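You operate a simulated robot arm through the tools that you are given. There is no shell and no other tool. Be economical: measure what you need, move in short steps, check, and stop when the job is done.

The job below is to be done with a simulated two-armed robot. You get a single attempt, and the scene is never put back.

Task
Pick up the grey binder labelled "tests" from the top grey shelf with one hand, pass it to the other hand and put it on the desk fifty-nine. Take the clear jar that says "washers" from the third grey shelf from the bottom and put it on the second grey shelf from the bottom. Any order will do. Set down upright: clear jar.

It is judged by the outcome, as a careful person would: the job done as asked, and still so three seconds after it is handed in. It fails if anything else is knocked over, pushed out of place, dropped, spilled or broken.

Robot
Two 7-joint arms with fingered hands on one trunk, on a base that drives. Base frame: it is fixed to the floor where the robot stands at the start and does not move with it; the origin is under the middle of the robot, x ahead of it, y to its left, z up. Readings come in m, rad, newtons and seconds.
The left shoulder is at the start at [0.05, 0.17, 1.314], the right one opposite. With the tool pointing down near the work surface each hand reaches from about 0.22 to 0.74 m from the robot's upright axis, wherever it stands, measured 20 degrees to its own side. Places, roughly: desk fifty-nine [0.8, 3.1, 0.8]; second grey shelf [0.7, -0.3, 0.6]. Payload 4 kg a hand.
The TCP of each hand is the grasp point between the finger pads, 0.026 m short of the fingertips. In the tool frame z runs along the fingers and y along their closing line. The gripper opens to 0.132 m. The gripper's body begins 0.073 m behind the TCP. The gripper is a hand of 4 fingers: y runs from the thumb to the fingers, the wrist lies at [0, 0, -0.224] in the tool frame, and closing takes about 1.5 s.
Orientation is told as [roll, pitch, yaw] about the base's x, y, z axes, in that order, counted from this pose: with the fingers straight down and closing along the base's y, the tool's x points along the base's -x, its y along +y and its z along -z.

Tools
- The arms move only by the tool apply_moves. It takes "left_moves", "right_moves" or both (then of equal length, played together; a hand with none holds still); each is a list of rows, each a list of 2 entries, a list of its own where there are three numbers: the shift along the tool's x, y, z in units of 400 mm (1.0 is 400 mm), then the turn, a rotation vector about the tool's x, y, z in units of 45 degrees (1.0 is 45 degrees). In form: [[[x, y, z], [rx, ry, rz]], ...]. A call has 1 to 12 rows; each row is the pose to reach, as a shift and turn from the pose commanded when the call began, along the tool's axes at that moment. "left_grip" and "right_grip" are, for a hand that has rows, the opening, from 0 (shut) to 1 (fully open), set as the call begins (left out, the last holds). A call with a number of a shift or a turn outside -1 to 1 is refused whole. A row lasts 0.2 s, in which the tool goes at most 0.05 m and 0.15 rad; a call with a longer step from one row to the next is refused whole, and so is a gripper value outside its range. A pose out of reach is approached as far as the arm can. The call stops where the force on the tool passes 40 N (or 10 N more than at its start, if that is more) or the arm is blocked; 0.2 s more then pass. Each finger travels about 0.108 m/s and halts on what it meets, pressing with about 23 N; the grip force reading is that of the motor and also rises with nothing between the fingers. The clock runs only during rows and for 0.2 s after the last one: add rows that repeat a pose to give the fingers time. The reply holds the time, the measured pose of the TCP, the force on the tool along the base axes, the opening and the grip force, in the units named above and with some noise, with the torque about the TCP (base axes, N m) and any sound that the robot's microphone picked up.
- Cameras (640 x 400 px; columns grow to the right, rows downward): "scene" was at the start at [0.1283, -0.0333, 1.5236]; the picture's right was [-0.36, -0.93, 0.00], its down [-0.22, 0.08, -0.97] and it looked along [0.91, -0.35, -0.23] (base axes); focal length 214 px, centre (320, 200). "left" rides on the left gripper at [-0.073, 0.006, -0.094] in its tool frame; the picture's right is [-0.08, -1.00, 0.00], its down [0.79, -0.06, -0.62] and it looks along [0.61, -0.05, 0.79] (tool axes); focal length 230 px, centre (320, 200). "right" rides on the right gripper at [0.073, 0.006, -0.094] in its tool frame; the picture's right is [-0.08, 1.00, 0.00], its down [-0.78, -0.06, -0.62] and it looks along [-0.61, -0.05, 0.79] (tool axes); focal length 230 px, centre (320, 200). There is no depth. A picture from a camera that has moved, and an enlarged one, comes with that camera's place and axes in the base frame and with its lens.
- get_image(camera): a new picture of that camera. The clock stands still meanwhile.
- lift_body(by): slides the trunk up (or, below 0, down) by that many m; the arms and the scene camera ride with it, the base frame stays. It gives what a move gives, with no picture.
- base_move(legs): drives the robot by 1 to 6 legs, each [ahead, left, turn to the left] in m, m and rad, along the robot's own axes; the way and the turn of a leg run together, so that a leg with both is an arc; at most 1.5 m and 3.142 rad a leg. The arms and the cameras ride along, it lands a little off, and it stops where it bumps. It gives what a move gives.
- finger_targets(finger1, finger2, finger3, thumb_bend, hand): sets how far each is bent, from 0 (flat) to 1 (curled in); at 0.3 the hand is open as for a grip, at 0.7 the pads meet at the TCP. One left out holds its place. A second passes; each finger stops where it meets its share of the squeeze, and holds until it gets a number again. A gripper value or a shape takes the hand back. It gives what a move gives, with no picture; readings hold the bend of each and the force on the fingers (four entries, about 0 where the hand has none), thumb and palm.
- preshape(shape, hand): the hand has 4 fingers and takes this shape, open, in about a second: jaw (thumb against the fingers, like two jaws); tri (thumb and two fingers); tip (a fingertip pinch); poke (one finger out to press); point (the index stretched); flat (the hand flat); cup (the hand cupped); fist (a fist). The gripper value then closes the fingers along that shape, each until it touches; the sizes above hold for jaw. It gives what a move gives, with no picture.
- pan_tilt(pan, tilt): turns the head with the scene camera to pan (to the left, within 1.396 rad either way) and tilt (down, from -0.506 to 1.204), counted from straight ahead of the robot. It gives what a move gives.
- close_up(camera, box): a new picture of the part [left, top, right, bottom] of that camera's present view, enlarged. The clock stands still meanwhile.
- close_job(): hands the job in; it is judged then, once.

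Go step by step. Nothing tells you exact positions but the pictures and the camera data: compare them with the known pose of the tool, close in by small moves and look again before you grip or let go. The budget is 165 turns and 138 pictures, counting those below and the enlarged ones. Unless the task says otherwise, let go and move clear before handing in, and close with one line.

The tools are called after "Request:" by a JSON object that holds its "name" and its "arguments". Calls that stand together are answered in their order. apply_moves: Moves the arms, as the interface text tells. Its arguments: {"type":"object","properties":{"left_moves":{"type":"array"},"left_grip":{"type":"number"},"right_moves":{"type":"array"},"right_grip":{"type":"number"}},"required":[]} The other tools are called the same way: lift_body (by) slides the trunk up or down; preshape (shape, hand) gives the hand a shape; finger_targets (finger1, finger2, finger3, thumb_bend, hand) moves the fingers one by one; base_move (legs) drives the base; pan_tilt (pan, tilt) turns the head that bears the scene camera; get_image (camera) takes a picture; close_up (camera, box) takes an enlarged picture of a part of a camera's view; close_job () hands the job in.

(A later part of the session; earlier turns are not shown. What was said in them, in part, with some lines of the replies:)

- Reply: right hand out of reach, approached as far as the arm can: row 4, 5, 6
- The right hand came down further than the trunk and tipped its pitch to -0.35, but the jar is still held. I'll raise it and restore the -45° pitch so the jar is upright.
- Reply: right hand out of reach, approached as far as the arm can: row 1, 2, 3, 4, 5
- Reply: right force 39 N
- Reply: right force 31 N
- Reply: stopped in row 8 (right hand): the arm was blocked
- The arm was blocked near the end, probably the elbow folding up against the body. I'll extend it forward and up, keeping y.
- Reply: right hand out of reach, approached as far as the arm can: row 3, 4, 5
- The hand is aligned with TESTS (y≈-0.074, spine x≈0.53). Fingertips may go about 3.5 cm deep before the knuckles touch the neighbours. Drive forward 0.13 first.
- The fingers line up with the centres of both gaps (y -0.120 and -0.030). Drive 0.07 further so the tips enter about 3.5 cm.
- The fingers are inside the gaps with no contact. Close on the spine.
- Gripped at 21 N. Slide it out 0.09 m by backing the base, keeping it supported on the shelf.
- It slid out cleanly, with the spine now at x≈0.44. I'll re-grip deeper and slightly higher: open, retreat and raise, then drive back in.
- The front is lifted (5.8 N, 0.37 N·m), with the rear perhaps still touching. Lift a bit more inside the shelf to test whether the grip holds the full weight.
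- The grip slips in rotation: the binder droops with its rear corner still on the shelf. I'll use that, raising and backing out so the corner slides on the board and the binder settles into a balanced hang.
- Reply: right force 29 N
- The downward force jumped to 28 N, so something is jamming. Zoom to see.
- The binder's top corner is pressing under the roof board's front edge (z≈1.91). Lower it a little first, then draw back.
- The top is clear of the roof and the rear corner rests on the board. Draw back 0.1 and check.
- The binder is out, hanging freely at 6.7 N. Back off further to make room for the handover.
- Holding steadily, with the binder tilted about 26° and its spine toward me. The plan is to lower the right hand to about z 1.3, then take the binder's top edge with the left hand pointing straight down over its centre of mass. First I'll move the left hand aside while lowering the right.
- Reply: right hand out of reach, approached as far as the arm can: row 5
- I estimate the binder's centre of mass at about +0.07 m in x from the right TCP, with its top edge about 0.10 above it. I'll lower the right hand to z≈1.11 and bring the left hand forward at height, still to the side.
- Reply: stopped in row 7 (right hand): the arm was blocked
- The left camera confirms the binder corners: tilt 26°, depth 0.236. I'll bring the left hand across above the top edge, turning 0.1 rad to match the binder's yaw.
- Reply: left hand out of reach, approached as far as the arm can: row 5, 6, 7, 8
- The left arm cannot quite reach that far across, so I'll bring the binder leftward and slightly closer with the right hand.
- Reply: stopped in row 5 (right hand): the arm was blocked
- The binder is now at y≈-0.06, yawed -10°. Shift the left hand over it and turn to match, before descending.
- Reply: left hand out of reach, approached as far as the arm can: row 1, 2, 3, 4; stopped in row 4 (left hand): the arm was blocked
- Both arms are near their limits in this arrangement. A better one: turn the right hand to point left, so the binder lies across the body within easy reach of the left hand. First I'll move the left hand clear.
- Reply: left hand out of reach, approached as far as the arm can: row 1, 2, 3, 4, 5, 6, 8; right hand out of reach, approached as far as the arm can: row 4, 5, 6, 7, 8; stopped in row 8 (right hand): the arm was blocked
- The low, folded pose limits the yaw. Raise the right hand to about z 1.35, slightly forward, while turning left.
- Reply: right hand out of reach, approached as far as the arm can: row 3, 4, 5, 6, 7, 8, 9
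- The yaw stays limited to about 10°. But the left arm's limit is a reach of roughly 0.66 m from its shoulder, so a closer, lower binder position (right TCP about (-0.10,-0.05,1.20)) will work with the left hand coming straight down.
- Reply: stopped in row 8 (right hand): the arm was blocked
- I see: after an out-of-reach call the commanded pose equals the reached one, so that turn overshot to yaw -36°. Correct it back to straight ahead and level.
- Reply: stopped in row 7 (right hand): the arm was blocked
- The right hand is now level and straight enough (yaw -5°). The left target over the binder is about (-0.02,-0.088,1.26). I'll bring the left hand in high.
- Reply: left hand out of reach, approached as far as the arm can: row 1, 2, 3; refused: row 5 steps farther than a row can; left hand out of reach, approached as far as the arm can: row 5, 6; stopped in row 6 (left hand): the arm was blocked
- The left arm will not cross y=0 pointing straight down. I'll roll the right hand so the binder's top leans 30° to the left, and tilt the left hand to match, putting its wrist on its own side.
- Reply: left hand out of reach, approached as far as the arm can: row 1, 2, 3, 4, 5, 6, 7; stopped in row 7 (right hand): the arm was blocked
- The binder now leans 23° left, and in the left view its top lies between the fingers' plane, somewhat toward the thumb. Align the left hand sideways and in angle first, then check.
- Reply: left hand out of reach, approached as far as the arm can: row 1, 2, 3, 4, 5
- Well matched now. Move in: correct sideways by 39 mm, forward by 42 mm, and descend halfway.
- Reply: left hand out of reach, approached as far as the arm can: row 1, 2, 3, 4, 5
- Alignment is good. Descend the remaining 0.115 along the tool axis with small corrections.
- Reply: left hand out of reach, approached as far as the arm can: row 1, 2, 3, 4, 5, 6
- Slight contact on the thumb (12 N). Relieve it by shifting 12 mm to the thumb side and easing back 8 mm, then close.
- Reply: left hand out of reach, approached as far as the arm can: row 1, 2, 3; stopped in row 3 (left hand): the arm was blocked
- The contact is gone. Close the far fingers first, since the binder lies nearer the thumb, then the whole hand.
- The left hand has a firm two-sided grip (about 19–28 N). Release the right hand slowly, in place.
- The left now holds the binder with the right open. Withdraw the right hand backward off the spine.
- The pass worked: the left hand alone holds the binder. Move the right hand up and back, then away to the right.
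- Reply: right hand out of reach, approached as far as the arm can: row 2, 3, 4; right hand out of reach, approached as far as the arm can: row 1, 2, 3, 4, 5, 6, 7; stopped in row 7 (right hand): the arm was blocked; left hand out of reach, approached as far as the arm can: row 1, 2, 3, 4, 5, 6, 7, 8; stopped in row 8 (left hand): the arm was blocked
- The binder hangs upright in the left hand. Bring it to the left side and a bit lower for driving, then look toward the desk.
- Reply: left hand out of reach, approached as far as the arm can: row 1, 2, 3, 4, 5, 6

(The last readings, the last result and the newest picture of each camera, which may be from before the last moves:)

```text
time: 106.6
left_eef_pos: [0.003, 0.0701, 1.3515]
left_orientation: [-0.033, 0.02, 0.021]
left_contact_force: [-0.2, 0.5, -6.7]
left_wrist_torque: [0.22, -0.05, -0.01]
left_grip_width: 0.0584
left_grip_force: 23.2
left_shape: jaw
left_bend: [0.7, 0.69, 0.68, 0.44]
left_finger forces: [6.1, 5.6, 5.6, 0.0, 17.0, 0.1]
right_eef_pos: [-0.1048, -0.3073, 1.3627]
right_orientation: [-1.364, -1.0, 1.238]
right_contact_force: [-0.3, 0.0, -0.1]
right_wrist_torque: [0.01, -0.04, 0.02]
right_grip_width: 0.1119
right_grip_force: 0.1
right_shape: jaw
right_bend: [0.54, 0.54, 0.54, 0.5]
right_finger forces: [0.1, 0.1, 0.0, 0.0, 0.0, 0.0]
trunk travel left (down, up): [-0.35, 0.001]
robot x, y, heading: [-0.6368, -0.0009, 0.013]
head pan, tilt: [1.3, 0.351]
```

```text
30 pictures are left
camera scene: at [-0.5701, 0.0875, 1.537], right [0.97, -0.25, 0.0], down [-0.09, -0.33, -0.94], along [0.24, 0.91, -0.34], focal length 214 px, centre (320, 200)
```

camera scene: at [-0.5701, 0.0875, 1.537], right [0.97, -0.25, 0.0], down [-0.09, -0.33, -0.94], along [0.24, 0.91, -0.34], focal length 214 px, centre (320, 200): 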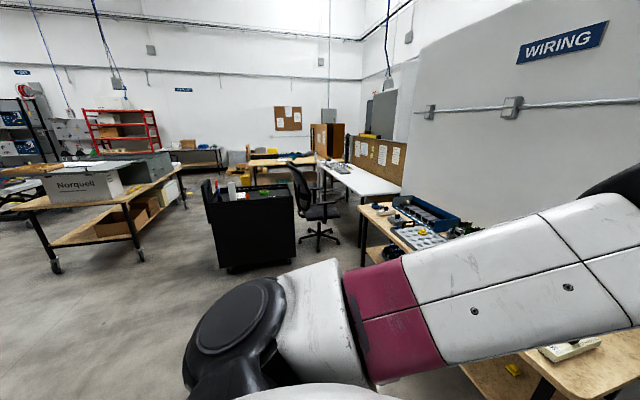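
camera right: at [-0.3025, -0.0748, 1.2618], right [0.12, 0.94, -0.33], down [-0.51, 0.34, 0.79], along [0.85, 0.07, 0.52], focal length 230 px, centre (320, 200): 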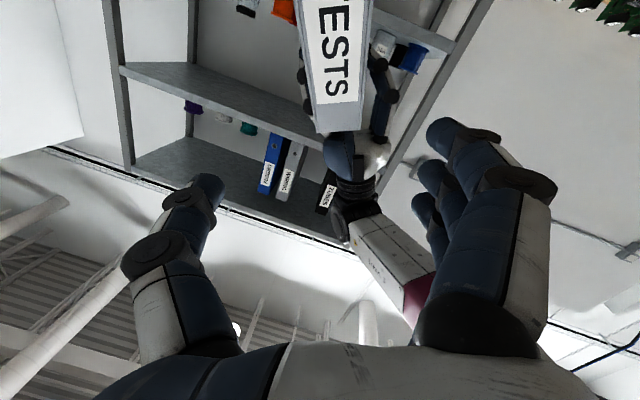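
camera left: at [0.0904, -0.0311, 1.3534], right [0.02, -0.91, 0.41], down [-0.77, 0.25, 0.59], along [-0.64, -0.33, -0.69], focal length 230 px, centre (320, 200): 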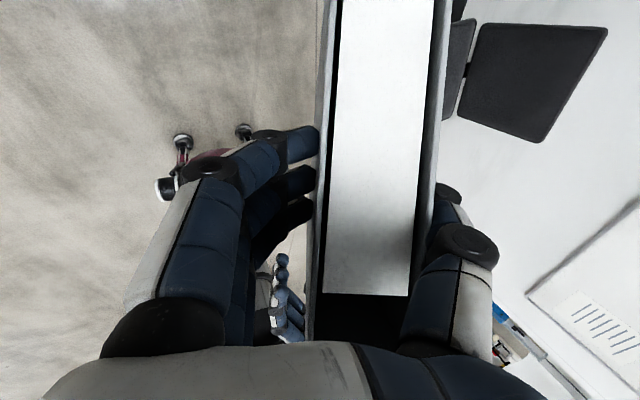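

The white desk spans about x 0.45–1.0 and y 2.1–3.7. A chair at (0.1,2.6) and a cart at x<-0.3, y>2.3 block its front, so I'll approach its near end from about (0,1.8). Drive left first.

Request:
{"name": "base_move", "arguments": {"legs": [[0, 1.3, 0], [0.35, 0.2, 0.35]]}}

Request:
{"name": "pan_tilt", "arguments": {"pan": 0.5, "tilt": 0.5}}

Request:
{"name": "get_image", "arguments": {"camera": "scene"}}

Request:
{"name": "get_image", "arguments": {"camera": "left"}}

```text
time: 120.2
left_eef_pos: [0.2274, 1.8252, 1.3523]
left_orientation: [-0.033, 0.019, 0.36]
left_contact_force: [1.4, 0.2, -7.2]
left_wrist_torque: [0.22, -0.03, 0.0]
left_grip_width: 0.0585
left_grip_force: 22.7
left_shape: jaw
left_bend: [0.7, 0.69, 0.69, 0.44]
left_finger forces: [6.2, 5.6, 5.5, 0.0, 16.8, 0.1]
right_eef_pos: [0.2519, 1.4319, 1.3633]
right_orientation: [-1.364, -1.0, 1.576]
right_contact_force: [-0.3, 0.8, -0.5]
right_wrist_torque: [0.03, 0.03, 0.0]
right_grip_width: 0.112
right_grip_force: 0.0
right_shape: jaw
right_bend: [0.54, 0.54, 0.54, 0.5]
right_finger forces: [0.0, 0.0, 0.1, 0.0, 0.1, 0.1]
trunk travel left (down, up): [-0.35, 0.001]
robot x, y, heading: [-0.3517, 1.5368, 0.353]
head pan, tilt: [1.3, 0.351]
```

```text
time: 121.4
left_eef_pos: [0.2278, 1.825, 1.3521]
left_orientation: [-0.032, 0.018, 0.359]
left_contact_force: [-0.8, -0.3, -7.2]
left_wrist_torque: [0.21, 0.04, 0.0]
left_grip_width: 0.0583
left_grip_force: 22.8
left_shape: jaw
left_bend: [0.7, 0.69, 0.69, 0.44]
left_finger forces: [6.1, 5.6, 5.7, 0.1, 16.8, 0.0]
right_eef_pos: [0.2511, 1.4331, 1.3633]
right_orientation: [-1.363, -1.0, 1.578]
right_contact_force: [0.9, -1.1, 0.0]
right_wrist_torque: [-0.02, 0.0, -0.02]
right_grip_width: 0.1121
right_grip_force: 0.1
right_shape: jaw
right_bend: [0.54, 0.54, 0.54, 0.5]
right_finger forces: [0.0, 0.0, 0.0, 0.0, 0.1, 0.1]
trunk travel left (down, up): [-0.35, 0.001]
robot x, y, heading: [-0.3503, 1.5433, 0.355]
head pan, tilt: [0.499, 0.499]
```

```text
29 pictures are left
camera scene: at [-0.2517, 1.6259, 1.5233], right [0.75, -0.66, 0.0], down [-0.32, -0.36, -0.88], along [0.58, 0.66, -0.48], focal length 214 px, centre (320, 200)
```

scene: 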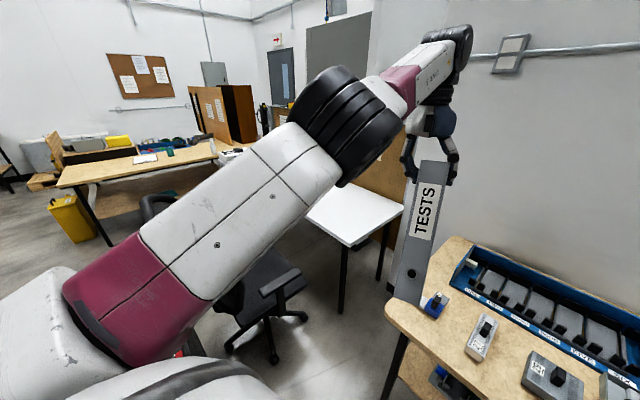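

```text
28 pictures are left
camera left: at [0.2939, 1.8596, 1.443], right [0.42, -0.9, 0.03], down [-0.71, -0.31, 0.63], along [-0.56, -0.29, -0.77], focal length 230 px, centre (320, 200)
```

left: 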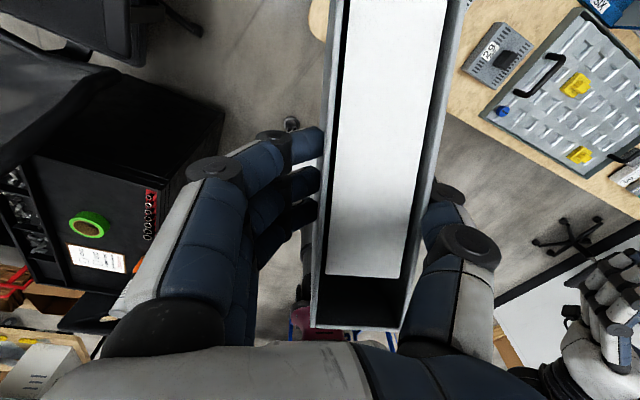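

Desk near corners are at about (0.40,2.17) and (0.97,2.18). The bench corner is at (0.28,1.84) and chair wheels are near (0,2.33). I'll advance to about (-0.03,1.79).

Request:
{"name": "base_move", "arguments": {"legs": [[0.36, 0.12, 0.06]]}}

Request:
{"name": "get_image", "arguments": {"camera": "scene"}}

Request:
{"name": "get_image", "arguments": {"camera": "left"}}

```text
time: 123.8
left_eef_pos: [0.5045, 2.1086, 1.3508]
left_orientation: [-0.035, 0.018, 0.423]
left_contact_force: [-0.4, 0.8, -6.8]
left_wrist_torque: [0.22, 0.05, 0.0]
left_grip_width: 0.0584
left_grip_force: 22.9
left_shape: jaw
left_bend: [0.7, 0.69, 0.69, 0.44]
left_finger forces: [6.1, 5.5, 5.5, 0.1, 16.8, 0.0]
right_eef_pos: [0.5546, 1.7201, 1.3626]
right_orientation: [-1.364, -1.0, 1.639]
right_contact_force: [-0.3, 0.1, -0.7]
right_wrist_torque: [0.0, 0.0, 0.03]
right_grip_width: 0.112
right_grip_force: 0.0
right_shape: jaw
right_bend: [0.54, 0.54, 0.54, 0.5]
right_finger forces: [0.0, 0.0, 0.0, 0.1, 0.1, 0.1]
trunk travel left (down, up): [-0.35, 0.001]
robot x, y, heading: [-0.0591, 1.7939, 0.419]
head pan, tilt: [0.499, 0.499]
```

```text
27 pictures are left
camera scene: at [0.0393, 1.8814, 1.5233], right [0.79, -0.61, 0.0], down [-0.29, -0.38, -0.88], along [0.54, 0.7, -0.48], focal length 214 px, centre (320, 200)
```

scene: 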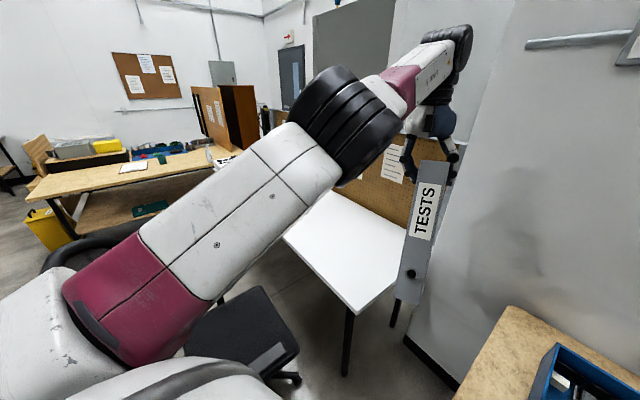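

```text
26 pictures are left
camera left: at [0.5693, 2.1486, 1.443], right [0.48, -0.88, 0.03], down [-0.69, -0.35, 0.63], along [-0.54, -0.33, -0.77], focal length 230 px, centre (320, 200)
```

left: 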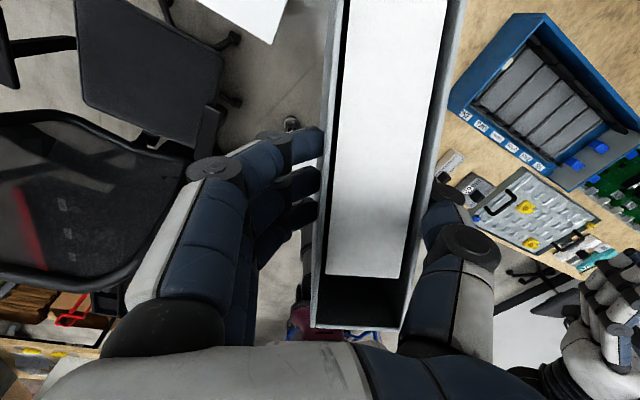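

The desk edge is x≥0.45, y≥2.17, and the bench corner stops me driving closer. Lowering the trunk leans it forward and adds reach. First I'll raise the right hand so it stays clear of the bench.

Request:
{"name": "apply_moves", "arguments": {"right_moves": [[[-0.09, -0.05, 0.028], [0, 0, 0]], [[-0.18, -0.1, 0.056], [0, 0, 0]], [[-0.27, -0.15, 0.084], [0, 0, 0]], [[-0.36, -0.2, 0.112], [0, 0, 0]], [[-0.457, -0.247, 0.14], [0, 0, 0]], [[-0.457, -0.247, 0.14], [0, 0, 0]]]}}

Request:
{"name": "lift_body", "arguments": {"by": -0.12}}

Request:
{"name": "get_image", "arguments": {"camera": "scene"}}

```text
time: 125.2
left_eef_pos: [0.5041, 2.1088, 1.3525]
left_orientation: [-0.032, 0.019, 0.423]
left_contact_force: [-0.4, 0.3, -5.9]
left_wrist_torque: [0.24, 0.04, 0.02]
left_grip_width: 0.0584
left_grip_force: 22.7
left_shape: jaw
left_bend: [0.7, 0.69, 0.69, 0.44]
left_finger forces: [6.0, 5.6, 5.5, 0.1, 16.8, 0.1]
right_eef_pos: [0.6262, 1.7512, 1.5641]
right_orientation: [-1.365, -0.999, 1.639]
right_contact_force: [-0.4, 0.3, -0.7]
right_wrist_torque: [0.01, 0.01, -0.02]
right_grip_width: 0.1118
right_grip_force: 0.1
right_shape: jaw
right_bend: [0.54, 0.54, 0.54, 0.5]
right_finger forces: [0.0, 0.1, 0.1, 0.1, 0.0, 0.0]
trunk travel left (down, up): [-0.35, 0.001]
robot x, y, heading: [-0.0556, 1.7922, 0.415]
head pan, tilt: [0.499, 0.499]
```

```text
time: 126.7
left_eef_pos: [0.5161, 2.1133, 1.2038]
left_orientation: [-0.034, 0.068, 0.423]
left_contact_force: [-0.1, -0.4, -6.8]
left_wrist_torque: [0.27, -0.01, -0.01]
left_grip_width: 0.0585
left_grip_force: 23.1
left_shape: jaw
left_bend: [0.7, 0.69, 0.69, 0.44]
left_finger forces: [6.2, 5.6, 5.4, 0.0, 16.8, 0.0]
right_eef_pos: [0.6258, 1.7509, 1.4426]
right_orientation: [-1.367, -1.0, 1.641]
right_contact_force: [0.0, -0.9, 0.1]
right_wrist_torque: [0.01, 0.01, 0.0]
right_grip_width: 0.1122
right_grip_force: 0.0
right_shape: jaw
right_bend: [0.54, 0.54, 0.54, 0.5]
right_finger forces: [0.0, 0.0, 0.0, 0.1, 0.0, 0.0]
trunk travel left (down, up): [-0.23, 0.121]
robot x, y, heading: [-0.0557, 1.7896, 0.416]
head pan, tilt: [0.499, 0.499]
```

```text
25 pictures are left
camera scene: at [0.0556, 1.8886, 1.4029], right [0.79, -0.61, 0.0], down [-0.29, -0.38, -0.88], along [0.54, 0.7, -0.48], focal length 214 px, centre (320, 200)
```

scene: 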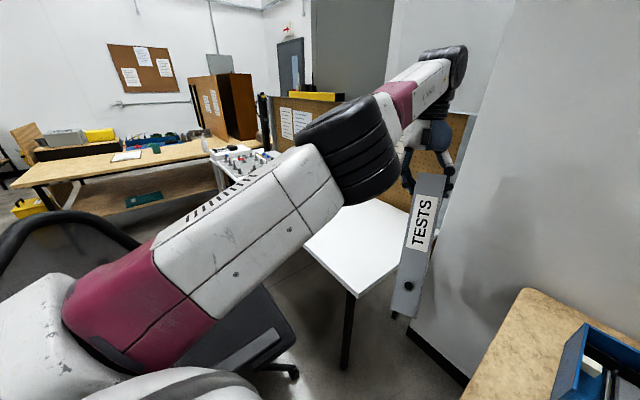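

Now extend the left hand over the desk and turn the binder about 29° so its footprint lies well on the top.

Request:
{"name": "apply_moves", "arguments": {"left_moves": [[[-0.065, 0.074, 0], [0, 0, -0.106]], [[-0.13, 0.148, 0], [0, 0, -0.212]], [[-0.196, 0.222, 0], [0, 0, -0.318]], [[-0.262, 0.297, 0], [0, 0, -0.424]], [[-0.327, 0.371, 0], [0, 0, -0.53]], [[-0.3925, 0.445, 0], [0, 0, -0.637]], [[-0.3925, 0.445, 0], [0, 0, -0.637]]]}}

Request:
{"name": "get_image", "arguments": {"camera": "scene"}}

Request:
{"name": "get_image", "arguments": {"camera": "left"}}

```text
time: 128.3
left_eef_pos: [0.477, 2.2908, 1.1673]
left_orientation: [0.003, 0.075, 0.928]
left_contact_force: [0.2, -0.9, -6.5]
left_wrist_torque: [0.05, 0.12, -0.02]
left_grip_width: 0.0583
left_grip_force: 23.5
left_shape: jaw
left_bend: [0.7, 0.7, 0.7, 0.43]
left_finger forces: [5.4, 5.4, 5.7, 0.0, 16.8, 0.1]
left hand out of reach, approached as far as the arm can: row 1, 2, 3, 4, 5, 6, 7
right_eef_pos: [0.627, 1.751, 1.4433]
right_orientation: [-1.363, -1.0, 1.639]
right_contact_force: [-0.4, 0.8, -0.1]
right_wrist_torque: [0.02, 0.05, 0.02]
right_grip_width: 0.1121
right_grip_force: 0.1
right_shape: jaw
right_bend: [0.54, 0.54, 0.54, 0.5]
right_finger forces: [0.0, 0.1, 0.0, 0.0, 0.0, 0.0]
trunk travel left (down, up): [-0.23, 0.121]
robot x, y, heading: [-0.0573, 1.7912, 0.415]
head pan, tilt: [0.499, 0.499]
```

```text
24 pictures are left
camera scene: at [0.0564, 1.888, 1.4027], right [0.79, -0.61, 0.0], down [-0.29, -0.38, -0.88], along [0.54, 0.7, -0.48], focal length 214 px, centre (320, 200)
```

scene: 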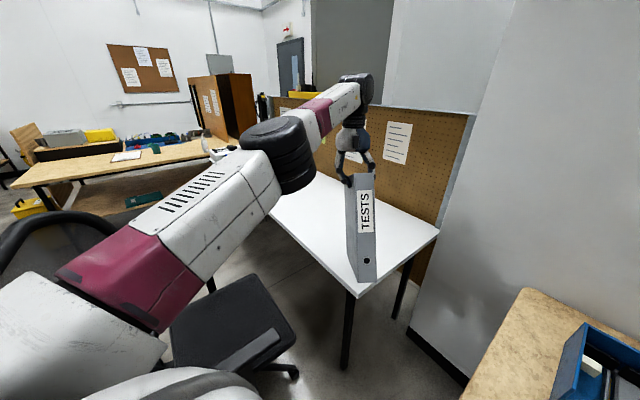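

```text
23 pictures are left
camera left: at [0.5208, 2.3597, 1.2546], right [0.84, -0.54, -0.01], down [-0.39, -0.63, 0.67], along [-0.37, -0.56, -0.74], focal length 230 px, centre (320, 200)
```

left: 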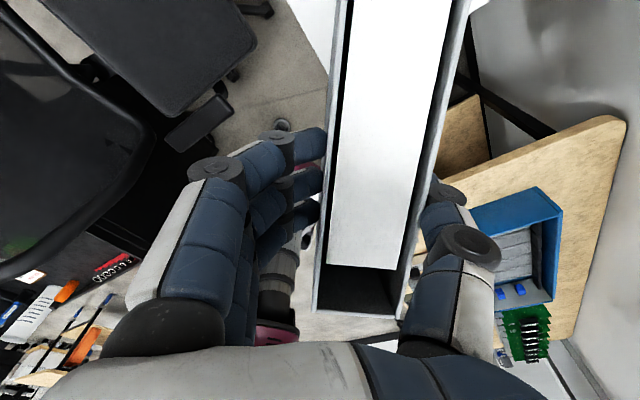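

It is over the desk but needs to go about 0.1 m further in. Lean a bit more (trunk -0.07), then extend.

Request:
{"name": "lift_body", "arguments": {"by": -0.07}}

Request:
{"name": "apply_moves", "arguments": {"left_moves": [[[-0.045, -0.03, -0.02], [0, 0, 0]], [[-0.09, -0.06, -0.02], [0, 0, 0]], [[-0.135, -0.09, -0.02], [0, 0, 0]], [[-0.18, -0.12, -0.02], [0, 0, 0]], [[-0.25, -0.16, -0.02], [0, 0, 0]], [[-0.25, -0.16, -0.02], [0, 0, 0]]]}}

Request:
{"name": "get_image", "arguments": {"camera": "scene"}}

```text
time: 129.4
left_eef_pos: [0.4779, 2.2943, 1.0951]
left_orientation: [0.007, 0.077, 0.925]
left_contact_force: [-0.3, -0.5, -6.0]
left_wrist_torque: [0.19, 0.12, -0.08]
left_grip_width: 0.0589
left_grip_force: 22.6
left_shape: jaw
left_bend: [0.71, 0.7, 0.7, 0.43]
left_finger forces: [5.6, 5.2, 5.4, 0.0, 15.8, 0.0]
right_eef_pos: [0.625, 1.7528, 1.3726]
right_orientation: [-1.365, -0.998, 1.641]
right_contact_force: [-0.7, -0.8, 0.0]
right_wrist_torque: [-0.01, -0.01, -0.02]
right_grip_width: 0.1122
right_grip_force: 0.1
right_shape: jaw
right_bend: [0.54, 0.54, 0.54, 0.5]
right_finger forces: [0.1, 0.0, 0.1, 0.0, 0.0, 0.0]
trunk travel left (down, up): [-0.16, 0.191]
robot x, y, heading: [-0.0566, 1.7904, 0.414]
head pan, tilt: [0.499, 0.499]
```

```text
time: 130.8
left_eef_pos: [0.5052, 2.3096, 1.089]
left_orientation: [0.001, 0.068, 0.921]
left_contact_force: [-2.6, -3.9, 28.9]
left_wrist_torque: [-0.61, -0.65, -0.14]
left_grip_width: 0.0592
left_grip_force: 22.7
left_shape: jaw
left_bend: [0.72, 0.71, 0.71, 0.43]
left_finger forces: [5.4, 5.6, 5.8, 0.0, 20.6, 0.0]
left hand out of reach, approached as far as the arm can: row 2, 3, 4, 5, 6
right_eef_pos: [0.6219, 1.7473, 1.3761]
right_orientation: [-1.373, -1.004, 1.646]
right_contact_force: [-0.5, 0.4, 0.5]
right_wrist_torque: [0.02, -0.01, -0.03]
right_grip_width: 0.1122
right_grip_force: 0.0
right_shape: jaw
right_bend: [0.54, 0.54, 0.54, 0.5]
right_finger forces: [0.0, 0.0, 0.0, 0.1, 0.0, 0.0]
trunk travel left (down, up): [-0.16, 0.191]
robot x, y, heading: [-0.0552, 1.7964, 0.417]
head pan, tilt: [0.499, 0.499]
```

```text
22 pictures are left
camera scene: at [0.0959, 1.9046, 1.3318], right [0.79, -0.61, 0.0], down [-0.29, -0.38, -0.88], along [0.54, 0.7, -0.48], focal length 214 px, centre (320, 200)
```

scene: 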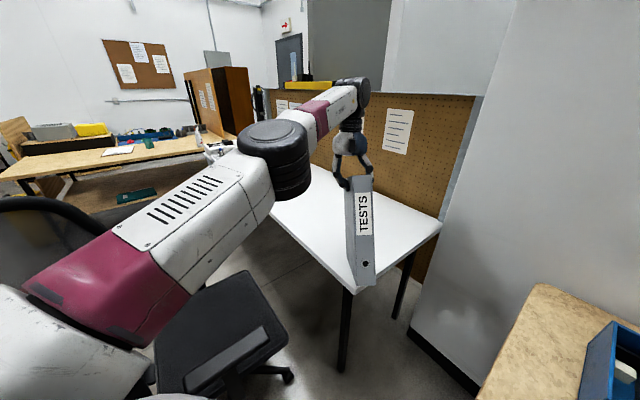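

The binder already touched the desk (29 N), so the surface is a bit higher than assumed. Lift 8 cm, then shift the base slightly left and rotate right, so the left shoulder comes nearer.

Request:
{"name": "apply_moves", "arguments": {"left_moves": [[[0.02, 0, -0.08], [0, 0, 0]], [[0.04, 0, -0.16], [0, 0, 0]], [[0.04, 0, -0.22], [0, 0, 0]], [[0.04, 0, -0.22], [0, 0, 0]]]}}

Request:
{"name": "base_move", "arguments": {"legs": [[0.03, 0.075, -0.4]]}}

Request:
{"name": "pan_tilt", "arguments": {"pan": 0.6, "tilt": 0.5}}

Request:
{"name": "get_image", "arguments": {"camera": "scene"}}

```text
time: 131.8
left_eef_pos: [0.486, 2.2954, 1.1636]
left_orientation: [0.003, 0.076, 0.923]
left_contact_force: [0.0, -0.3, -6.3]
left_wrist_torque: [0.18, 0.19, 0.02]
left_grip_width: 0.0584
left_grip_force: 23.0
left_shape: jaw
left_bend: [0.7, 0.7, 0.7, 0.43]
left_finger forces: [5.3, 5.8, 5.6, 0.0, 16.4, 0.1]
left hand out of reach, approached as far as the arm can: row 1, 2, 3, 4
right_eef_pos: [0.6251, 1.7516, 1.3729]
right_orientation: [-1.363, -0.999, 1.639]
right_contact_force: [-0.4, -0.1, -0.6]
right_wrist_torque: [0.0, 0.01, 0.01]
right_grip_width: 0.112
right_grip_force: 0.2
right_shape: jaw
right_bend: [0.54, 0.54, 0.54, 0.5]
right_finger forces: [0.0, 0.2, 0.0, 0.1, 0.0, 0.0]
trunk travel left (down, up): [-0.16, 0.191]
robot x, y, heading: [-0.0576, 1.7906, 0.414]
head pan, tilt: [0.499, 0.499]
```

```text
time: 133.4
left_eef_pos: [0.6542, 2.1221, 1.1643]
left_orientation: [0.004, 0.075, 0.52]
left_contact_force: [0.1, -0.7, -7.0]
left_wrist_torque: [0.22, 0.09, -0.02]
left_grip_width: 0.0582
left_grip_force: 22.7
left_shape: jaw
left_bend: [0.7, 0.7, 0.7, 0.43]
left_finger forces: [5.7, 5.6, 5.5, 0.0, 16.4, 0.0]
right_eef_pos: [0.5681, 1.5672, 1.3725]
right_orientation: [-1.364, -1.001, 1.232]
right_contact_force: [-0.1, 0.8, -0.5]
right_wrist_torque: [0.01, 0.0, 0.03]
right_grip_width: 0.1122
right_grip_force: 0.1
right_shape: jaw
right_bend: [0.54, 0.54, 0.54, 0.5]
right_finger forces: [0.1, 0.0, 0.0, 0.0, 0.0, 0.1]
trunk travel left (down, up): [-0.16, 0.191]
robot x, y, heading: [-0.0397, 1.8703, 0.011]
head pan, tilt: [0.499, 0.499]
```

```text
time: 134.1
left_eef_pos: [0.6545, 2.122, 1.1636]
left_orientation: [0.003, 0.077, 0.519]
left_contact_force: [0.3, -0.2, -7.1]
left_wrist_torque: [0.26, 0.1, -0.01]
left_grip_width: 0.0582
left_grip_force: 22.8
left_shape: jaw
left_bend: [0.7, 0.7, 0.7, 0.43]
left_finger forces: [5.7, 5.7, 5.5, 0.0, 16.4, 0.1]
right_eef_pos: [0.5693, 1.567, 1.3722]
right_orientation: [-1.365, -1.0, 1.235]
right_contact_force: [-0.2, 0.6, 0.6]
right_wrist_torque: [0.02, -0.05, 0.0]
right_grip_width: 0.112
right_grip_force: 0.0
right_shape: jaw
right_bend: [0.54, 0.54, 0.54, 0.5]
right_finger forces: [0.1, 0.0, 0.0, 0.1, 0.0, 0.0]
trunk travel left (down, up): [-0.16, 0.191]
robot x, y, heading: [-0.0409, 1.8718, 0.007]
head pan, tilt: [0.6, 0.499]
```

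```text
21 pictures are left
camera scene: at [0.1415, 1.9256, 1.3302], right [0.57, -0.82, 0.0], down [-0.39, -0.27, -0.88], along [0.72, 0.5, -0.48], focal length 214 px, centre (320, 200)
```

scene: 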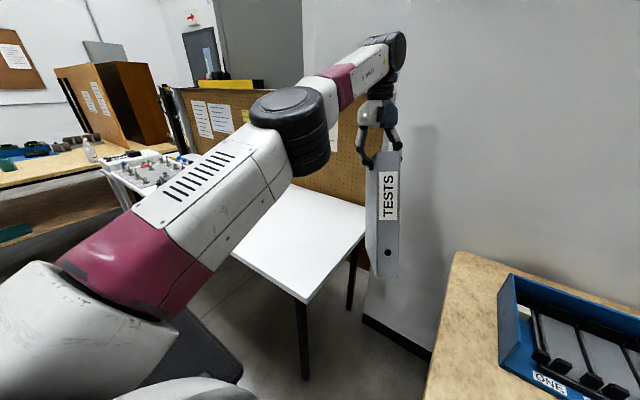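

Now the desk is within reach. Move the left hand over it, with the binder turned to suit.

Request:
{"name": "apply_moves", "arguments": {"left_moves": [[[-0.025, 0.095, 0], [0, 0, -0.08]], [[-0.055, 0.19, 0], [0, 0, -0.16]], [[-0.085, 0.285, 0], [0, 0, -0.24]], [[-0.115, 0.385, 0], [0, 0, -0.32]], [[-0.145, 0.485, 0], [0, 0, -0.4]], [[-0.176, 0.585, 0.02], [0, 0, -0.484]], [[-0.176, 0.585, 0.02], [0, 0, -0.484]]]}}

Request:
{"name": "get_image", "arguments": {"camera": "scene"}}

Request:
{"name": "get_image", "arguments": {"camera": "left"}}

```text
time: 135.7
left_eef_pos: [0.5947, 2.3622, 1.1528]
left_orientation: [0.033, 0.069, 0.901]
left_contact_force: [0.4, -0.6, -7.5]
left_wrist_torque: [0.07, 0.13, -0.01]
left_grip_width: 0.0581
left_grip_force: 22.9
left_shape: jaw
left_bend: [0.7, 0.7, 0.7, 0.43]
left_finger forces: [5.2, 5.6, 5.6, 0.0, 16.7, 0.0]
right_eef_pos: [0.5684, 1.5664, 1.373]
right_orientation: [-1.363, -1.0, 1.232]
right_contact_force: [0.0, -0.2, 0.2]
right_wrist_torque: [0.04, -0.01, -0.01]
right_grip_width: 0.112
right_grip_force: 0.0
right_shape: jaw
right_bend: [0.54, 0.54, 0.54, 0.5]
right_finger forces: [0.0, 0.0, 0.0, 0.0, 0.0, 0.0]
trunk travel left (down, up): [-0.16, 0.191]
robot x, y, heading: [-0.0438, 1.8704, 0.011]
head pan, tilt: [0.6, 0.499]
```

```text
20 pictures are left
camera scene: at [0.1413, 1.925, 1.3303], right [0.57, -0.82, 0.0], down [-0.39, -0.27, -0.88], along [0.72, 0.5, -0.48], focal length 214 px, centre (320, 200)
```

scene: 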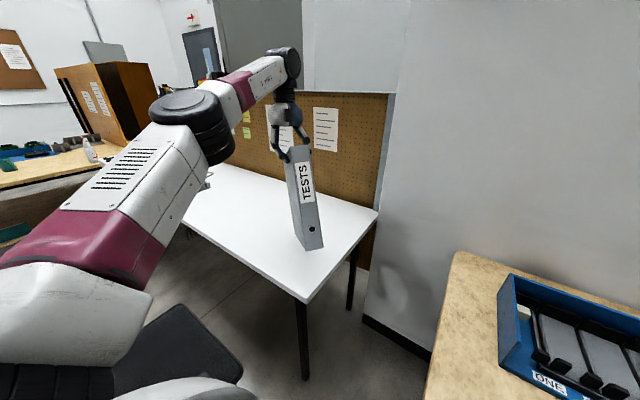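

```text
19 pictures are left
camera left: at [0.6425, 2.4262, 1.2393], right [0.83, -0.56, -0.04], down [-0.4, -0.63, 0.67], along [-0.4, -0.54, -0.74], focal length 230 px, centre (320, 200)
```

left: 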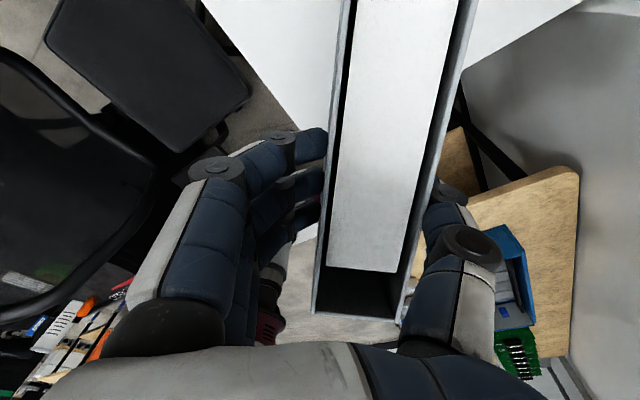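

The binder is well over the desktop. Lower until contact, in small steps.

Request:
{"name": "apply_moves", "arguments": {"left_moves": [[[0, 0, 0.03], [0, 0, 0]], [[0, 0, 0.06], [0, 0, 0]], [[0, 0, 0.09], [0, 0, 0]], [[0, 0, 0.12], [0, 0, 0]], [[0, 0, 0.14], [0, 0, 0]], [[0, 0, 0.16], [0, 0, 0]]]}}

Request:
{"name": "close_up", "arguments": {"camera": "scene", "box": [220, 120, 380, 280]}}

```text
time: 137.1
left_eef_pos: [0.5927, 2.3558, 1.0917]
left_orientation: [0.027, 0.066, 0.9]
left_contact_force: [-1.3, -2.7, 9.9]
left_wrist_torque: [-0.15, -0.14, -0.08]
left_grip_width: 0.059
left_grip_force: 22.9
left_shape: jaw
left_bend: [0.71, 0.71, 0.7, 0.43]
left_finger forces: [5.9, 6.0, 5.6, 0.0, 18.6, 0.1]
right_eef_pos: [0.5659, 1.5654, 1.3757]
right_orientation: [-1.367, -1.001, 1.238]
right_contact_force: [0.0, 0.7, 0.8]
right_wrist_torque: [-0.01, 0.0, -0.01]
right_grip_width: 0.1121
right_grip_force: 0.0
right_shape: jaw
right_bend: [0.54, 0.54, 0.54, 0.5]
right_finger forces: [0.0, 0.1, 0.0, 0.0, 0.0, 0.1]
trunk travel left (down, up): [-0.16, 0.191]
robot x, y, heading: [-0.0431, 1.8724, 0.014]
head pan, tilt: [0.6, 0.499]
```

```text
2.50 times, centred on (300, 200) of scene
camera zoom: at [0.1389, 1.9242, 1.3312], right [0.57, -0.82, 0.0], down [-0.39, -0.27, -0.88], along [0.72, 0.5, -0.48], focal length 536 px, centre (370, 200)
```

zoom: 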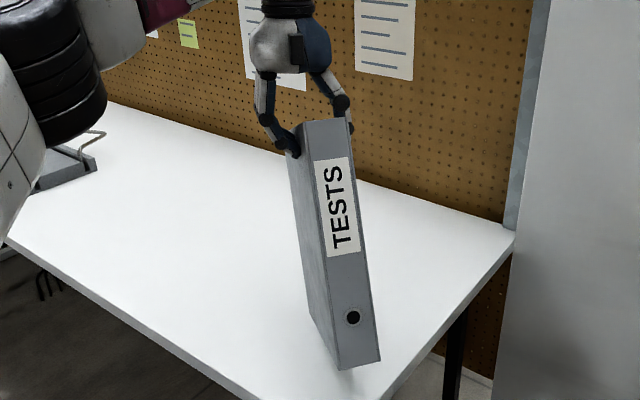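

Contact made, but the binder leans about 8° sideways (top toward the fingers' side). I'll lift 1.5 cm, rotate the hand to make it plumb, and check.

Request:
{"name": "apply_moves", "arguments": {"left_moves": [[[0, 0, -0.03], [0, 0, 0]], [[0, 0, -0.05], [-0.09, 0, 0]], [[0, 0, -0.05], [-0.178, 0, 0]], [[0, 0, -0.05], [-0.178, 0, 0]]]}}

Request:
{"name": "close_up", "arguments": {"camera": "scene", "box": [220, 120, 380, 280]}}

```text
time: 138.1
left_eef_pos: [0.5969, 2.3597, 1.1078]
left_orientation: [0.172, 0.07, 0.9]
left_contact_force: [-1.2, -1.1, -6.0]
left_wrist_torque: [0.05, -0.02, 0.02]
left_grip_width: 0.0583
left_grip_force: 22.8
left_shape: jaw
left_bend: [0.7, 0.7, 0.7, 0.43]
left_finger forces: [4.9, 5.2, 5.0, 0.0, 15.8, 0.1]
right_eef_pos: [0.5679, 1.5674, 1.3721]
right_orientation: [-1.366, -1.001, 1.234]
right_contact_force: [0.1, -0.5, 0.2]
right_wrist_torque: [0.02, 0.02, 0.0]
right_grip_width: 0.112
right_grip_force: 0.1
right_shape: jaw
right_bend: [0.54, 0.54, 0.54, 0.5]
right_finger forces: [0.0, 0.0, 0.0, 0.0, 0.0, 0.1]
trunk travel left (down, up): [-0.16, 0.191]
robot x, y, heading: [-0.0407, 1.871, 0.011]
head pan, tilt: [0.6, 0.499]
```

```text
2.50 times, centred on (300, 200) of scene
camera zoom: at [0.141, 1.9259, 1.3303], right [0.57, -0.82, 0.0], down [-0.39, -0.28, -0.88], along [0.72, 0.5, -0.48], focal length 536 px, centre (370, 200)
```

zoom: 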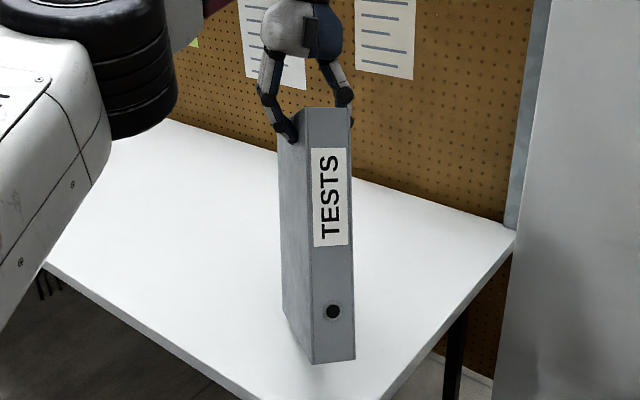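

It looks plumb now. Lower in small steps to contact.

Request:
{"name": "apply_moves", "arguments": {"left_moves": [[[0, 0, 0.012], [0, 0, 0]], [[0, 0, 0.024], [0, 0, 0]], [[0, 0, 0.034], [0, 0, 0]], [[0, 0, 0.044], [0, 0, 0]], [[0, 0, 0.052], [0, 0, 0]]]}}

Request:
{"name": "close_up", "arguments": {"camera": "scene", "box": [220, 120, 380, 280]}}

```text
time: 139.3
left_eef_pos: [0.5907, 2.356, 1.0932]
left_orientation: [0.165, 0.062, 0.9]
left_contact_force: [-4.3, -5.1, 29.1]
left_wrist_torque: [-0.57, -0.47, -0.14]
left_grip_width: 0.0591
left_grip_force: 23.3
left_shape: jaw
left_bend: [0.71, 0.71, 0.71, 0.43]
left_finger forces: [6.3, 7.0, 7.0, 0.0, 18.1, 0.0]
right_eef_pos: [0.563, 1.5639, 1.3755]
right_orientation: [-1.371, -1.005, 1.24]
right_contact_force: [0.1, 0.4, 0.5]
right_wrist_torque: [0.01, -0.04, 0.01]
right_grip_width: 0.112
right_grip_force: 0.1
right_shape: jaw
right_bend: [0.54, 0.54, 0.54, 0.5]
right_finger forces: [0.0, 0.0, 0.1, 0.0, 0.1, 0.1]
trunk travel left (down, up): [-0.16, 0.191]
robot x, y, heading: [-0.0414, 1.87, 0.013]
head pan, tilt: [0.6, 0.499]
```

```text
2.50 times, centred on (300, 200) of scene
camera zoom: at [0.1368, 1.9227, 1.3317], right [0.57, -0.82, 0.0], down [-0.39, -0.27, -0.88], along [0.72, 0.5, -0.48], focal length 536 px, centre (370, 200)
```

zoom: 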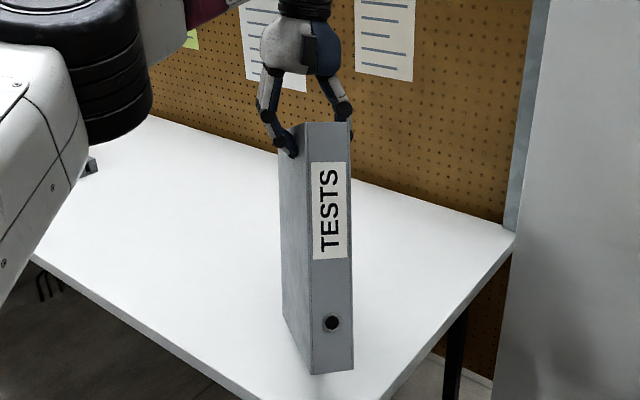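

Contact with the load centred under the binder; it stands plumb. Ease the press, then release.

Request:
{"name": "apply_moves", "arguments": {"left_moves": [[[0, 0, -0.01], [0, 0, 0]], [[0, 0, -0.016], [0, 0, 0]], [[0, 0, -0.016], [0, 0, 0]]]}}

```text
time: 140.1
left_eef_pos: [0.5923, 2.3582, 1.0954]
left_orientation: [0.173, 0.07, 0.9]
left_contact_force: [-2.3, -2.1, 12.1]
left_wrist_torque: [-0.3, -0.22, -0.04]
left_grip_width: 0.0592
left_grip_force: 23.1
left_shape: jaw
left_bend: [0.71, 0.71, 0.71, 0.43]
left_finger forces: [5.2, 6.2, 6.5, 0.0, 16.7, 0.0]
right_eef_pos: [0.5672, 1.5654, 1.374]
right_orientation: [-1.367, -1.001, 1.236]
right_contact_force: [0.4, -0.2, -0.1]
right_wrist_torque: [0.01, -0.02, -0.01]
right_grip_width: 0.1123
right_grip_force: 0.1
right_shape: jaw
right_bend: [0.54, 0.54, 0.54, 0.5]
right_finger forces: [0.1, 0.0, 0.0, 0.1, 0.1, 0.1]
trunk travel left (down, up): [-0.16, 0.191]
robot x, y, heading: [-0.0413, 1.8714, 0.01]
head pan, tilt: [0.6, 0.499]
```

Request:
{"name": "apply_moves", "arguments": {"left_moves": [[[0, 0, -0.008], [0, 0, 0]], [[0, 0, -0.01], [0, 0, 0]]]}}

Request:
{"name": "apply_moves", "arguments": {"left_moves": [[[0, 0, 0], [0, 0, 0]], [[0, 0, 0], [0, 0, 0]]], "left_grip": 0.6}}

Request:
{"name": "get_image", "arguments": {"camera": "left"}}

Request:
{"name": "close_up", "arguments": {"camera": "scene", "box": [220, 120, 380, 280]}}

```text
time: 140.7
left_eef_pos: [0.5939, 2.3592, 1.0955]
left_orientation: [0.172, 0.069, 0.9]
left_contact_force: [-1.0, -1.0, -2.2]
left_wrist_torque: [0.01, 0.07, 0.0]
left_grip_width: 0.0587
left_grip_force: 23.4
left_shape: jaw
left_bend: [0.71, 0.71, 0.7, 0.43]
left_finger forces: [4.6, 5.5, 6.0, 0.0, 16.0, 0.0]
right_eef_pos: [0.569, 1.5674, 1.3722]
right_orientation: [-1.362, -1.001, 1.233]
right_contact_force: [-0.1, -0.2, 0.6]
right_wrist_torque: [0.0, 0.03, -0.03]
right_grip_width: 0.1119
right_grip_force: 0.0
right_shape: jaw
right_bend: [0.54, 0.54, 0.54, 0.5]
right_finger forces: [0.0, 0.1, 0.0, 0.0, 0.0, 0.0]
trunk travel left (down, up): [-0.16, 0.191]
robot x, y, heading: [-0.0394, 1.8713, 0.012]
head pan, tilt: [0.6, 0.499]
```

```text
time: 141.3
left_eef_pos: [0.5928, 2.3589, 1.0983]
left_orientation: [0.171, 0.069, 0.9]
left_contact_force: [0.8, -0.2, 0.3]
left_wrist_torque: [-0.02, -0.04, 0.0]
left_grip_width: 0.0788
left_grip_force: 0.1
left_shape: jaw
left_bend: [0.71, 0.71, 0.71, 0.7]
left_finger forces: [0.1, 0.0, 0.1, 0.1, 0.0, 0.0]
right_eef_pos: [0.5683, 1.5661, 1.373]
right_orientation: [-1.365, -1.001, 1.232]
right_contact_force: [-0.1, -0.1, -0.5]
right_wrist_torque: [-0.02, -0.03, -0.01]
right_grip_width: 0.112
right_grip_force: 0.1
right_shape: jaw
right_bend: [0.54, 0.54, 0.54, 0.5]
right_finger forces: [0.0, 0.1, 0.1, 0.0, 0.0, 0.1]
trunk travel left (down, up): [-0.16, 0.191]
robot x, y, heading: [-0.0418, 1.8684, 0.012]
head pan, tilt: [0.6, 0.499]
```

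```text
15 pictures are left
camera left: at [0.651, 2.4154, 1.1847], right [0.81, -0.56, -0.17], down [-0.33, -0.68, 0.65], along [-0.48, -0.47, -0.74], focal length 230 px, centre (320, 200)
```

left: 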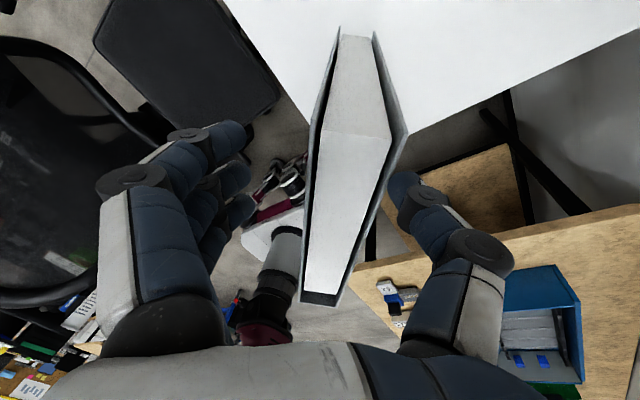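

```text
2.50 times, centred on (300, 200) of scene
camera zoom: at [0.1408, 1.9254, 1.3304], right [0.57, -0.82, 0.0], down [-0.39, -0.27, -0.88], along [0.72, 0.5, -0.48], focal length 536 px, centre (370, 200)
```

zoom: 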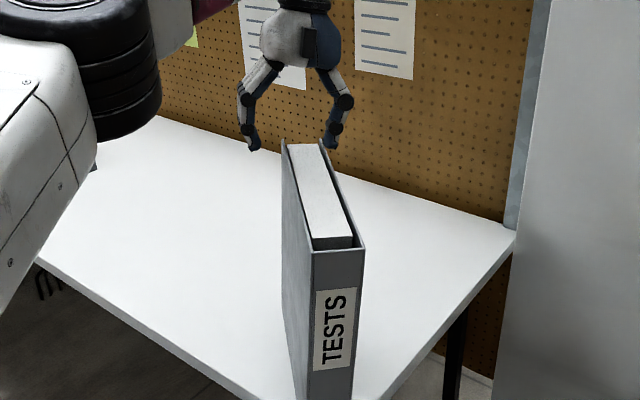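

The binder is tipping toward its spine, over the desk edge, but the fingers still straddle its far top corner. I'll re-grip immediately, following slightly back.

Request:
{"name": "apply_moves", "arguments": {"left_moves": [[[0.09, 0, 0.04], [0, 0, 0]], [[0.1, 0, 0.05], [0, 0, 0]], [[0.1, 0, 0.05], [0, 0, 0]], [[0.1, 0, 0.05], [0, 0, 0]], [[0.1, 0, 0.05], [0, 0, 0]]], "left_grip": 0.0}}

Request:
{"name": "get_image", "arguments": {"camera": "scene"}}

Request:
{"name": "get_image", "arguments": {"camera": "left"}}

```text
time: 142.5
left_eef_pos: [0.5655, 2.3292, 1.0802]
left_orientation: [0.171, 0.068, 0.9]
left_contact_force: [0.0, -0.5, -0.8]
left_wrist_torque: [-0.03, -0.04, 0.01]
left_grip_width: 0.0003
left_grip_force: 23.1
left_shape: jaw
left_bend: [0.67, 0.58, 0.67, 0.66]
left_finger forces: [0.0, 0.0, 0.0, 0.0, 0.0, 0.0]
right_eef_pos: [0.5687, 1.5662, 1.3726]
right_orientation: [-1.365, -0.999, 1.234]
right_contact_force: [0.6, -0.2, -0.4]
right_wrist_torque: [-0.03, 0.02, 0.0]
right_grip_width: 0.1117
right_grip_force: 0.0
right_shape: jaw
right_bend: [0.54, 0.54, 0.54, 0.5]
right_finger forces: [0.1, 0.1, 0.0, 0.0, 0.1, 0.1]
trunk travel left (down, up): [-0.16, 0.191]
robot x, y, heading: [-0.044, 1.8682, 0.008]
head pan, tilt: [0.6, 0.499]
```

```text
13 pictures are left
camera scene: at [0.1406, 1.9254, 1.3304], right [0.57, -0.82, 0.0], down [-0.39, -0.27, -0.88], along [0.72, 0.5, -0.48], focal length 214 px, centre (320, 200)
```

scene: 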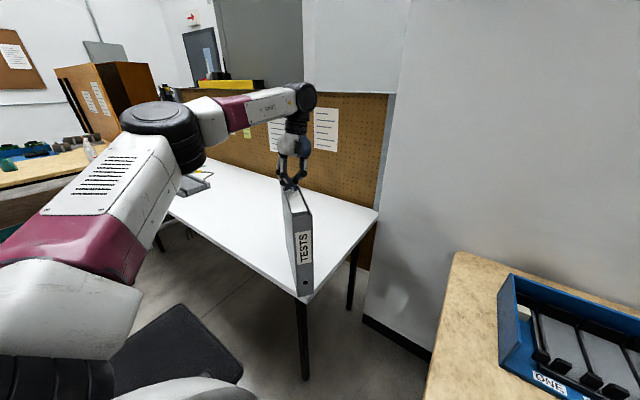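

```text
12 pictures are left
camera left: at [0.6224, 2.3848, 1.168], right [0.81, -0.56, -0.17], down [-0.33, -0.68, 0.65], along [-0.48, -0.47, -0.74], focal length 230 px, centre (320, 200)
```

left: 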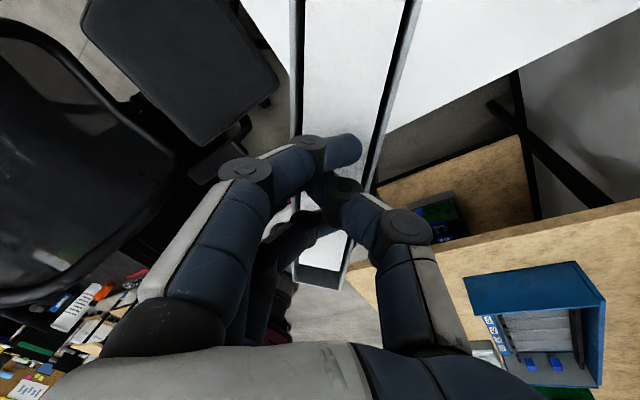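

The binder has settled standing upright on the desk near its corner, and the closed fingers are free above it with zero force. Lift the hand straight up and check how it stands.

Request:
{"name": "apply_moves", "arguments": {"left_moves": [[[0.005, 0.013, -0.074], [0, 0, 0]], [[0.01, 0.026, -0.148], [0, 0, 0]], [[0.015, 0.038, -0.22], [0, 0, 0]], [[0.02, 0.051, -0.295], [0, 0, 0]], [[0.02, 0.051, -0.295], [0, 0, 0]]]}}

Request:
{"name": "close_up", "arguments": {"camera": "scene", "box": [200, 150, 400, 320]}}

Request:
{"name": "get_image", "arguments": {"camera": "left"}}

```text
time: 143.7
left_eef_pos: [0.565, 2.3294, 1.2013]
left_orientation: [0.172, 0.068, 0.9]
left_contact_force: [-0.4, 0.6, -0.4]
left_wrist_torque: [-0.04, 0.01, -0.02]
left_grip_width: 0.0
left_grip_force: 22.6
left_shape: jaw
left_bend: [0.67, 0.58, 0.67, 0.66]
left_finger forces: [0.0, 0.1, 0.1, 0.0, 0.0, 0.0]
right_eef_pos: [0.5691, 1.5678, 1.3723]
right_orientation: [-1.365, -0.999, 1.235]
right_contact_force: [0.8, -0.2, 0.1]
right_wrist_torque: [-0.01, 0.02, -0.03]
right_grip_width: 0.112
right_grip_force: 0.1
right_shape: jaw
right_bend: [0.54, 0.54, 0.54, 0.5]
right_finger forces: [0.0, 0.0, 0.0, 0.1, 0.0, 0.0]
trunk travel left (down, up): [-0.16, 0.191]
robot x, y, heading: [-0.0398, 1.8697, 0.012]
head pan, tilt: [0.6, 0.499]
```

```text
2.35 times, centred on (300, 235) of scene
camera zoom: at [0.141, 1.9261, 1.3302], right [0.57, -0.82, 0.0], down [-0.39, -0.28, -0.88], along [0.72, 0.5, -0.48], focal length 505 px, centre (367, 118)
```

zoom: 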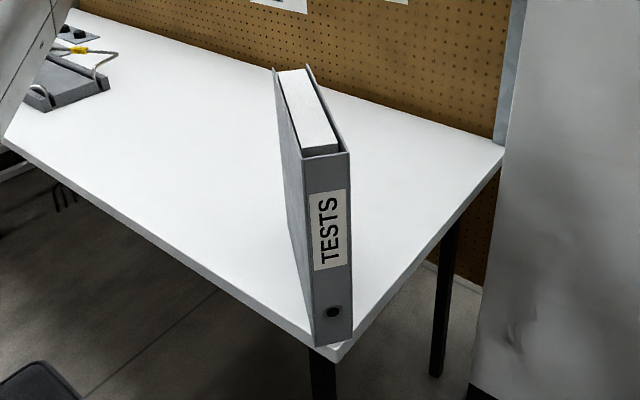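

```text
10 pictures are left
camera left: at [0.6222, 2.3862, 1.2881], right [0.81, -0.56, -0.17], down [-0.33, -0.68, 0.65], along [-0.48, -0.47, -0.74], focal length 230 px, centre (320, 200)
```

left: 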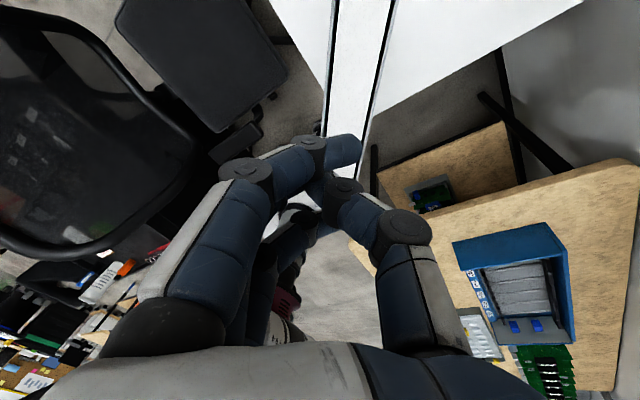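

The binder stands upright on the desk, released. I'll raise the hand more, back away, and confirm it is stationary and the shelf is in order.

Request:
{"name": "apply_moves", "arguments": {"left_moves": [[[0.005, 0.013, -0.074], [0, 0, 0]], [[0.01, 0.026, -0.148], [0, 0, 0]], [[0.01, 0.026, -0.148], [0, 0, 0]]]}}

Request:
{"name": "base_move", "arguments": {"legs": [[-0.25, -0.05, 0]]}}

Request:
{"name": "get_image", "arguments": {"camera": "scene"}}

Request:
{"name": "close_up", "arguments": {"camera": "scene", "box": [240, 110, 440, 270]}}

```text
time: 144.5
left_eef_pos: [0.5523, 2.3222, 1.2483]
left_orientation: [0.171, 0.066, 0.897]
left_contact_force: [0.2, 0.2, -0.5]
left_wrist_torque: [0.02, 0.05, 0.0]
left_grip_width: 0.0001
left_grip_force: 22.4
left_shape: jaw
left_bend: [0.67, 0.58, 0.67, 0.66]
left_finger forces: [0.0, 0.0, 0.1, 0.0, 0.0, 0.0]
left hand out of reach, approached as far as the arm can: row 1, 2, 3
right_eef_pos: [0.5686, 1.5651, 1.3724]
right_orientation: [-1.362, -1.0, 1.232]
right_contact_force: [0.4, 0.0, -0.1]
right_wrist_torque: [0.02, -0.02, 0.0]
right_grip_width: 0.1121
right_grip_force: 0.0
right_shape: jaw
right_bend: [0.54, 0.54, 0.54, 0.5]
right_finger forces: [0.0, 0.0, 0.1, 0.1, 0.0, 0.1]
trunk travel left (down, up): [-0.16, 0.191]
robot x, y, heading: [-0.0446, 1.8735, 0.011]
head pan, tilt: [0.6, 0.499]
```

```text
time: 146.3
left_eef_pos: [0.3049, 2.2712, 1.2487]
left_orientation: [0.171, 0.066, 0.9]
left_contact_force: [0.0, 1.1, 0.0]
left_wrist_torque: [0.01, 0.02, 0.03]
left_grip_width: 0.0
left_grip_force: 23.4
left_shape: jaw
left_bend: [0.67, 0.58, 0.67, 0.66]
left_finger forces: [0.1, 0.1, 0.0, 0.0, 0.0, 0.0]
right_eef_pos: [0.3212, 1.514, 1.372]
right_orientation: [-1.365, -0.999, 1.233]
right_contact_force: [-0.2, -0.2, 0.3]
right_wrist_torque: [0.02, -0.02, 0.01]
right_grip_width: 0.112
right_grip_force: 0.0
right_shape: jaw
right_bend: [0.54, 0.54, 0.54, 0.5]
right_finger forces: [0.1, 0.0, 0.1, 0.0, 0.0, 0.0]
trunk travel left (down, up): [-0.16, 0.191]
robot x, y, heading: [-0.2882, 1.817, 0.007]
head pan, tilt: [0.6, 0.499]
```

```text
9 pictures are left
camera scene: at [-0.1062, 1.8729, 1.3304], right [0.57, -0.82, 0.0], down [-0.39, -0.27, -0.88], along [0.72, 0.5, -0.48], focal length 214 px, centre (320, 200)
```

scene: 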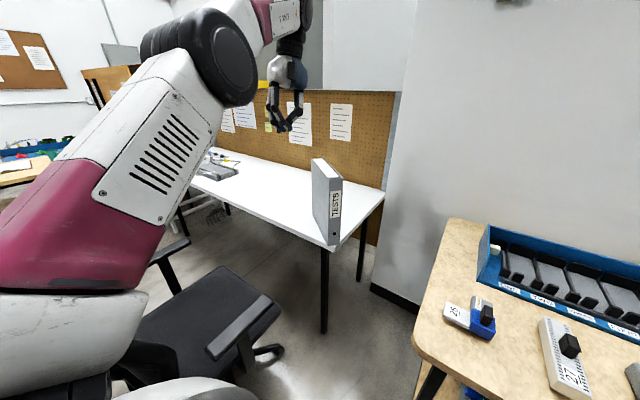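

```text
2.50 times, centred on (340, 190) of scene
camera zoom: at [-0.1062, 1.8729, 1.3304], right [0.57, -0.82, 0.0], down [-0.39, -0.27, -0.88], along [0.72, 0.5, -0.48], focal length 536 px, centre (270, 225)
```

zoom: 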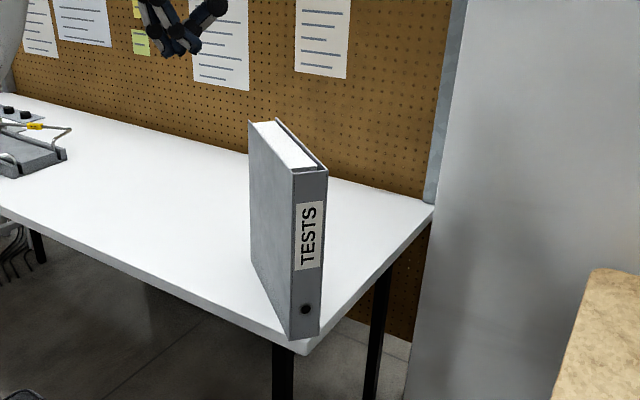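

The binder is standing still on the desk near its corner. The jar was upright on the second shelf when I last saw it, and both hands are clear, so I'm handing in.

Request:
{"name": "close_job", "arguments": {}}

```text
The job is handed in.
```

The "tests" binder was passed from the right hand to the left and stands on desk fifty-nine, close to the front corner. The "washers" jar stands upright on the second grey shelf. I saw nothing else knocked over or moved.
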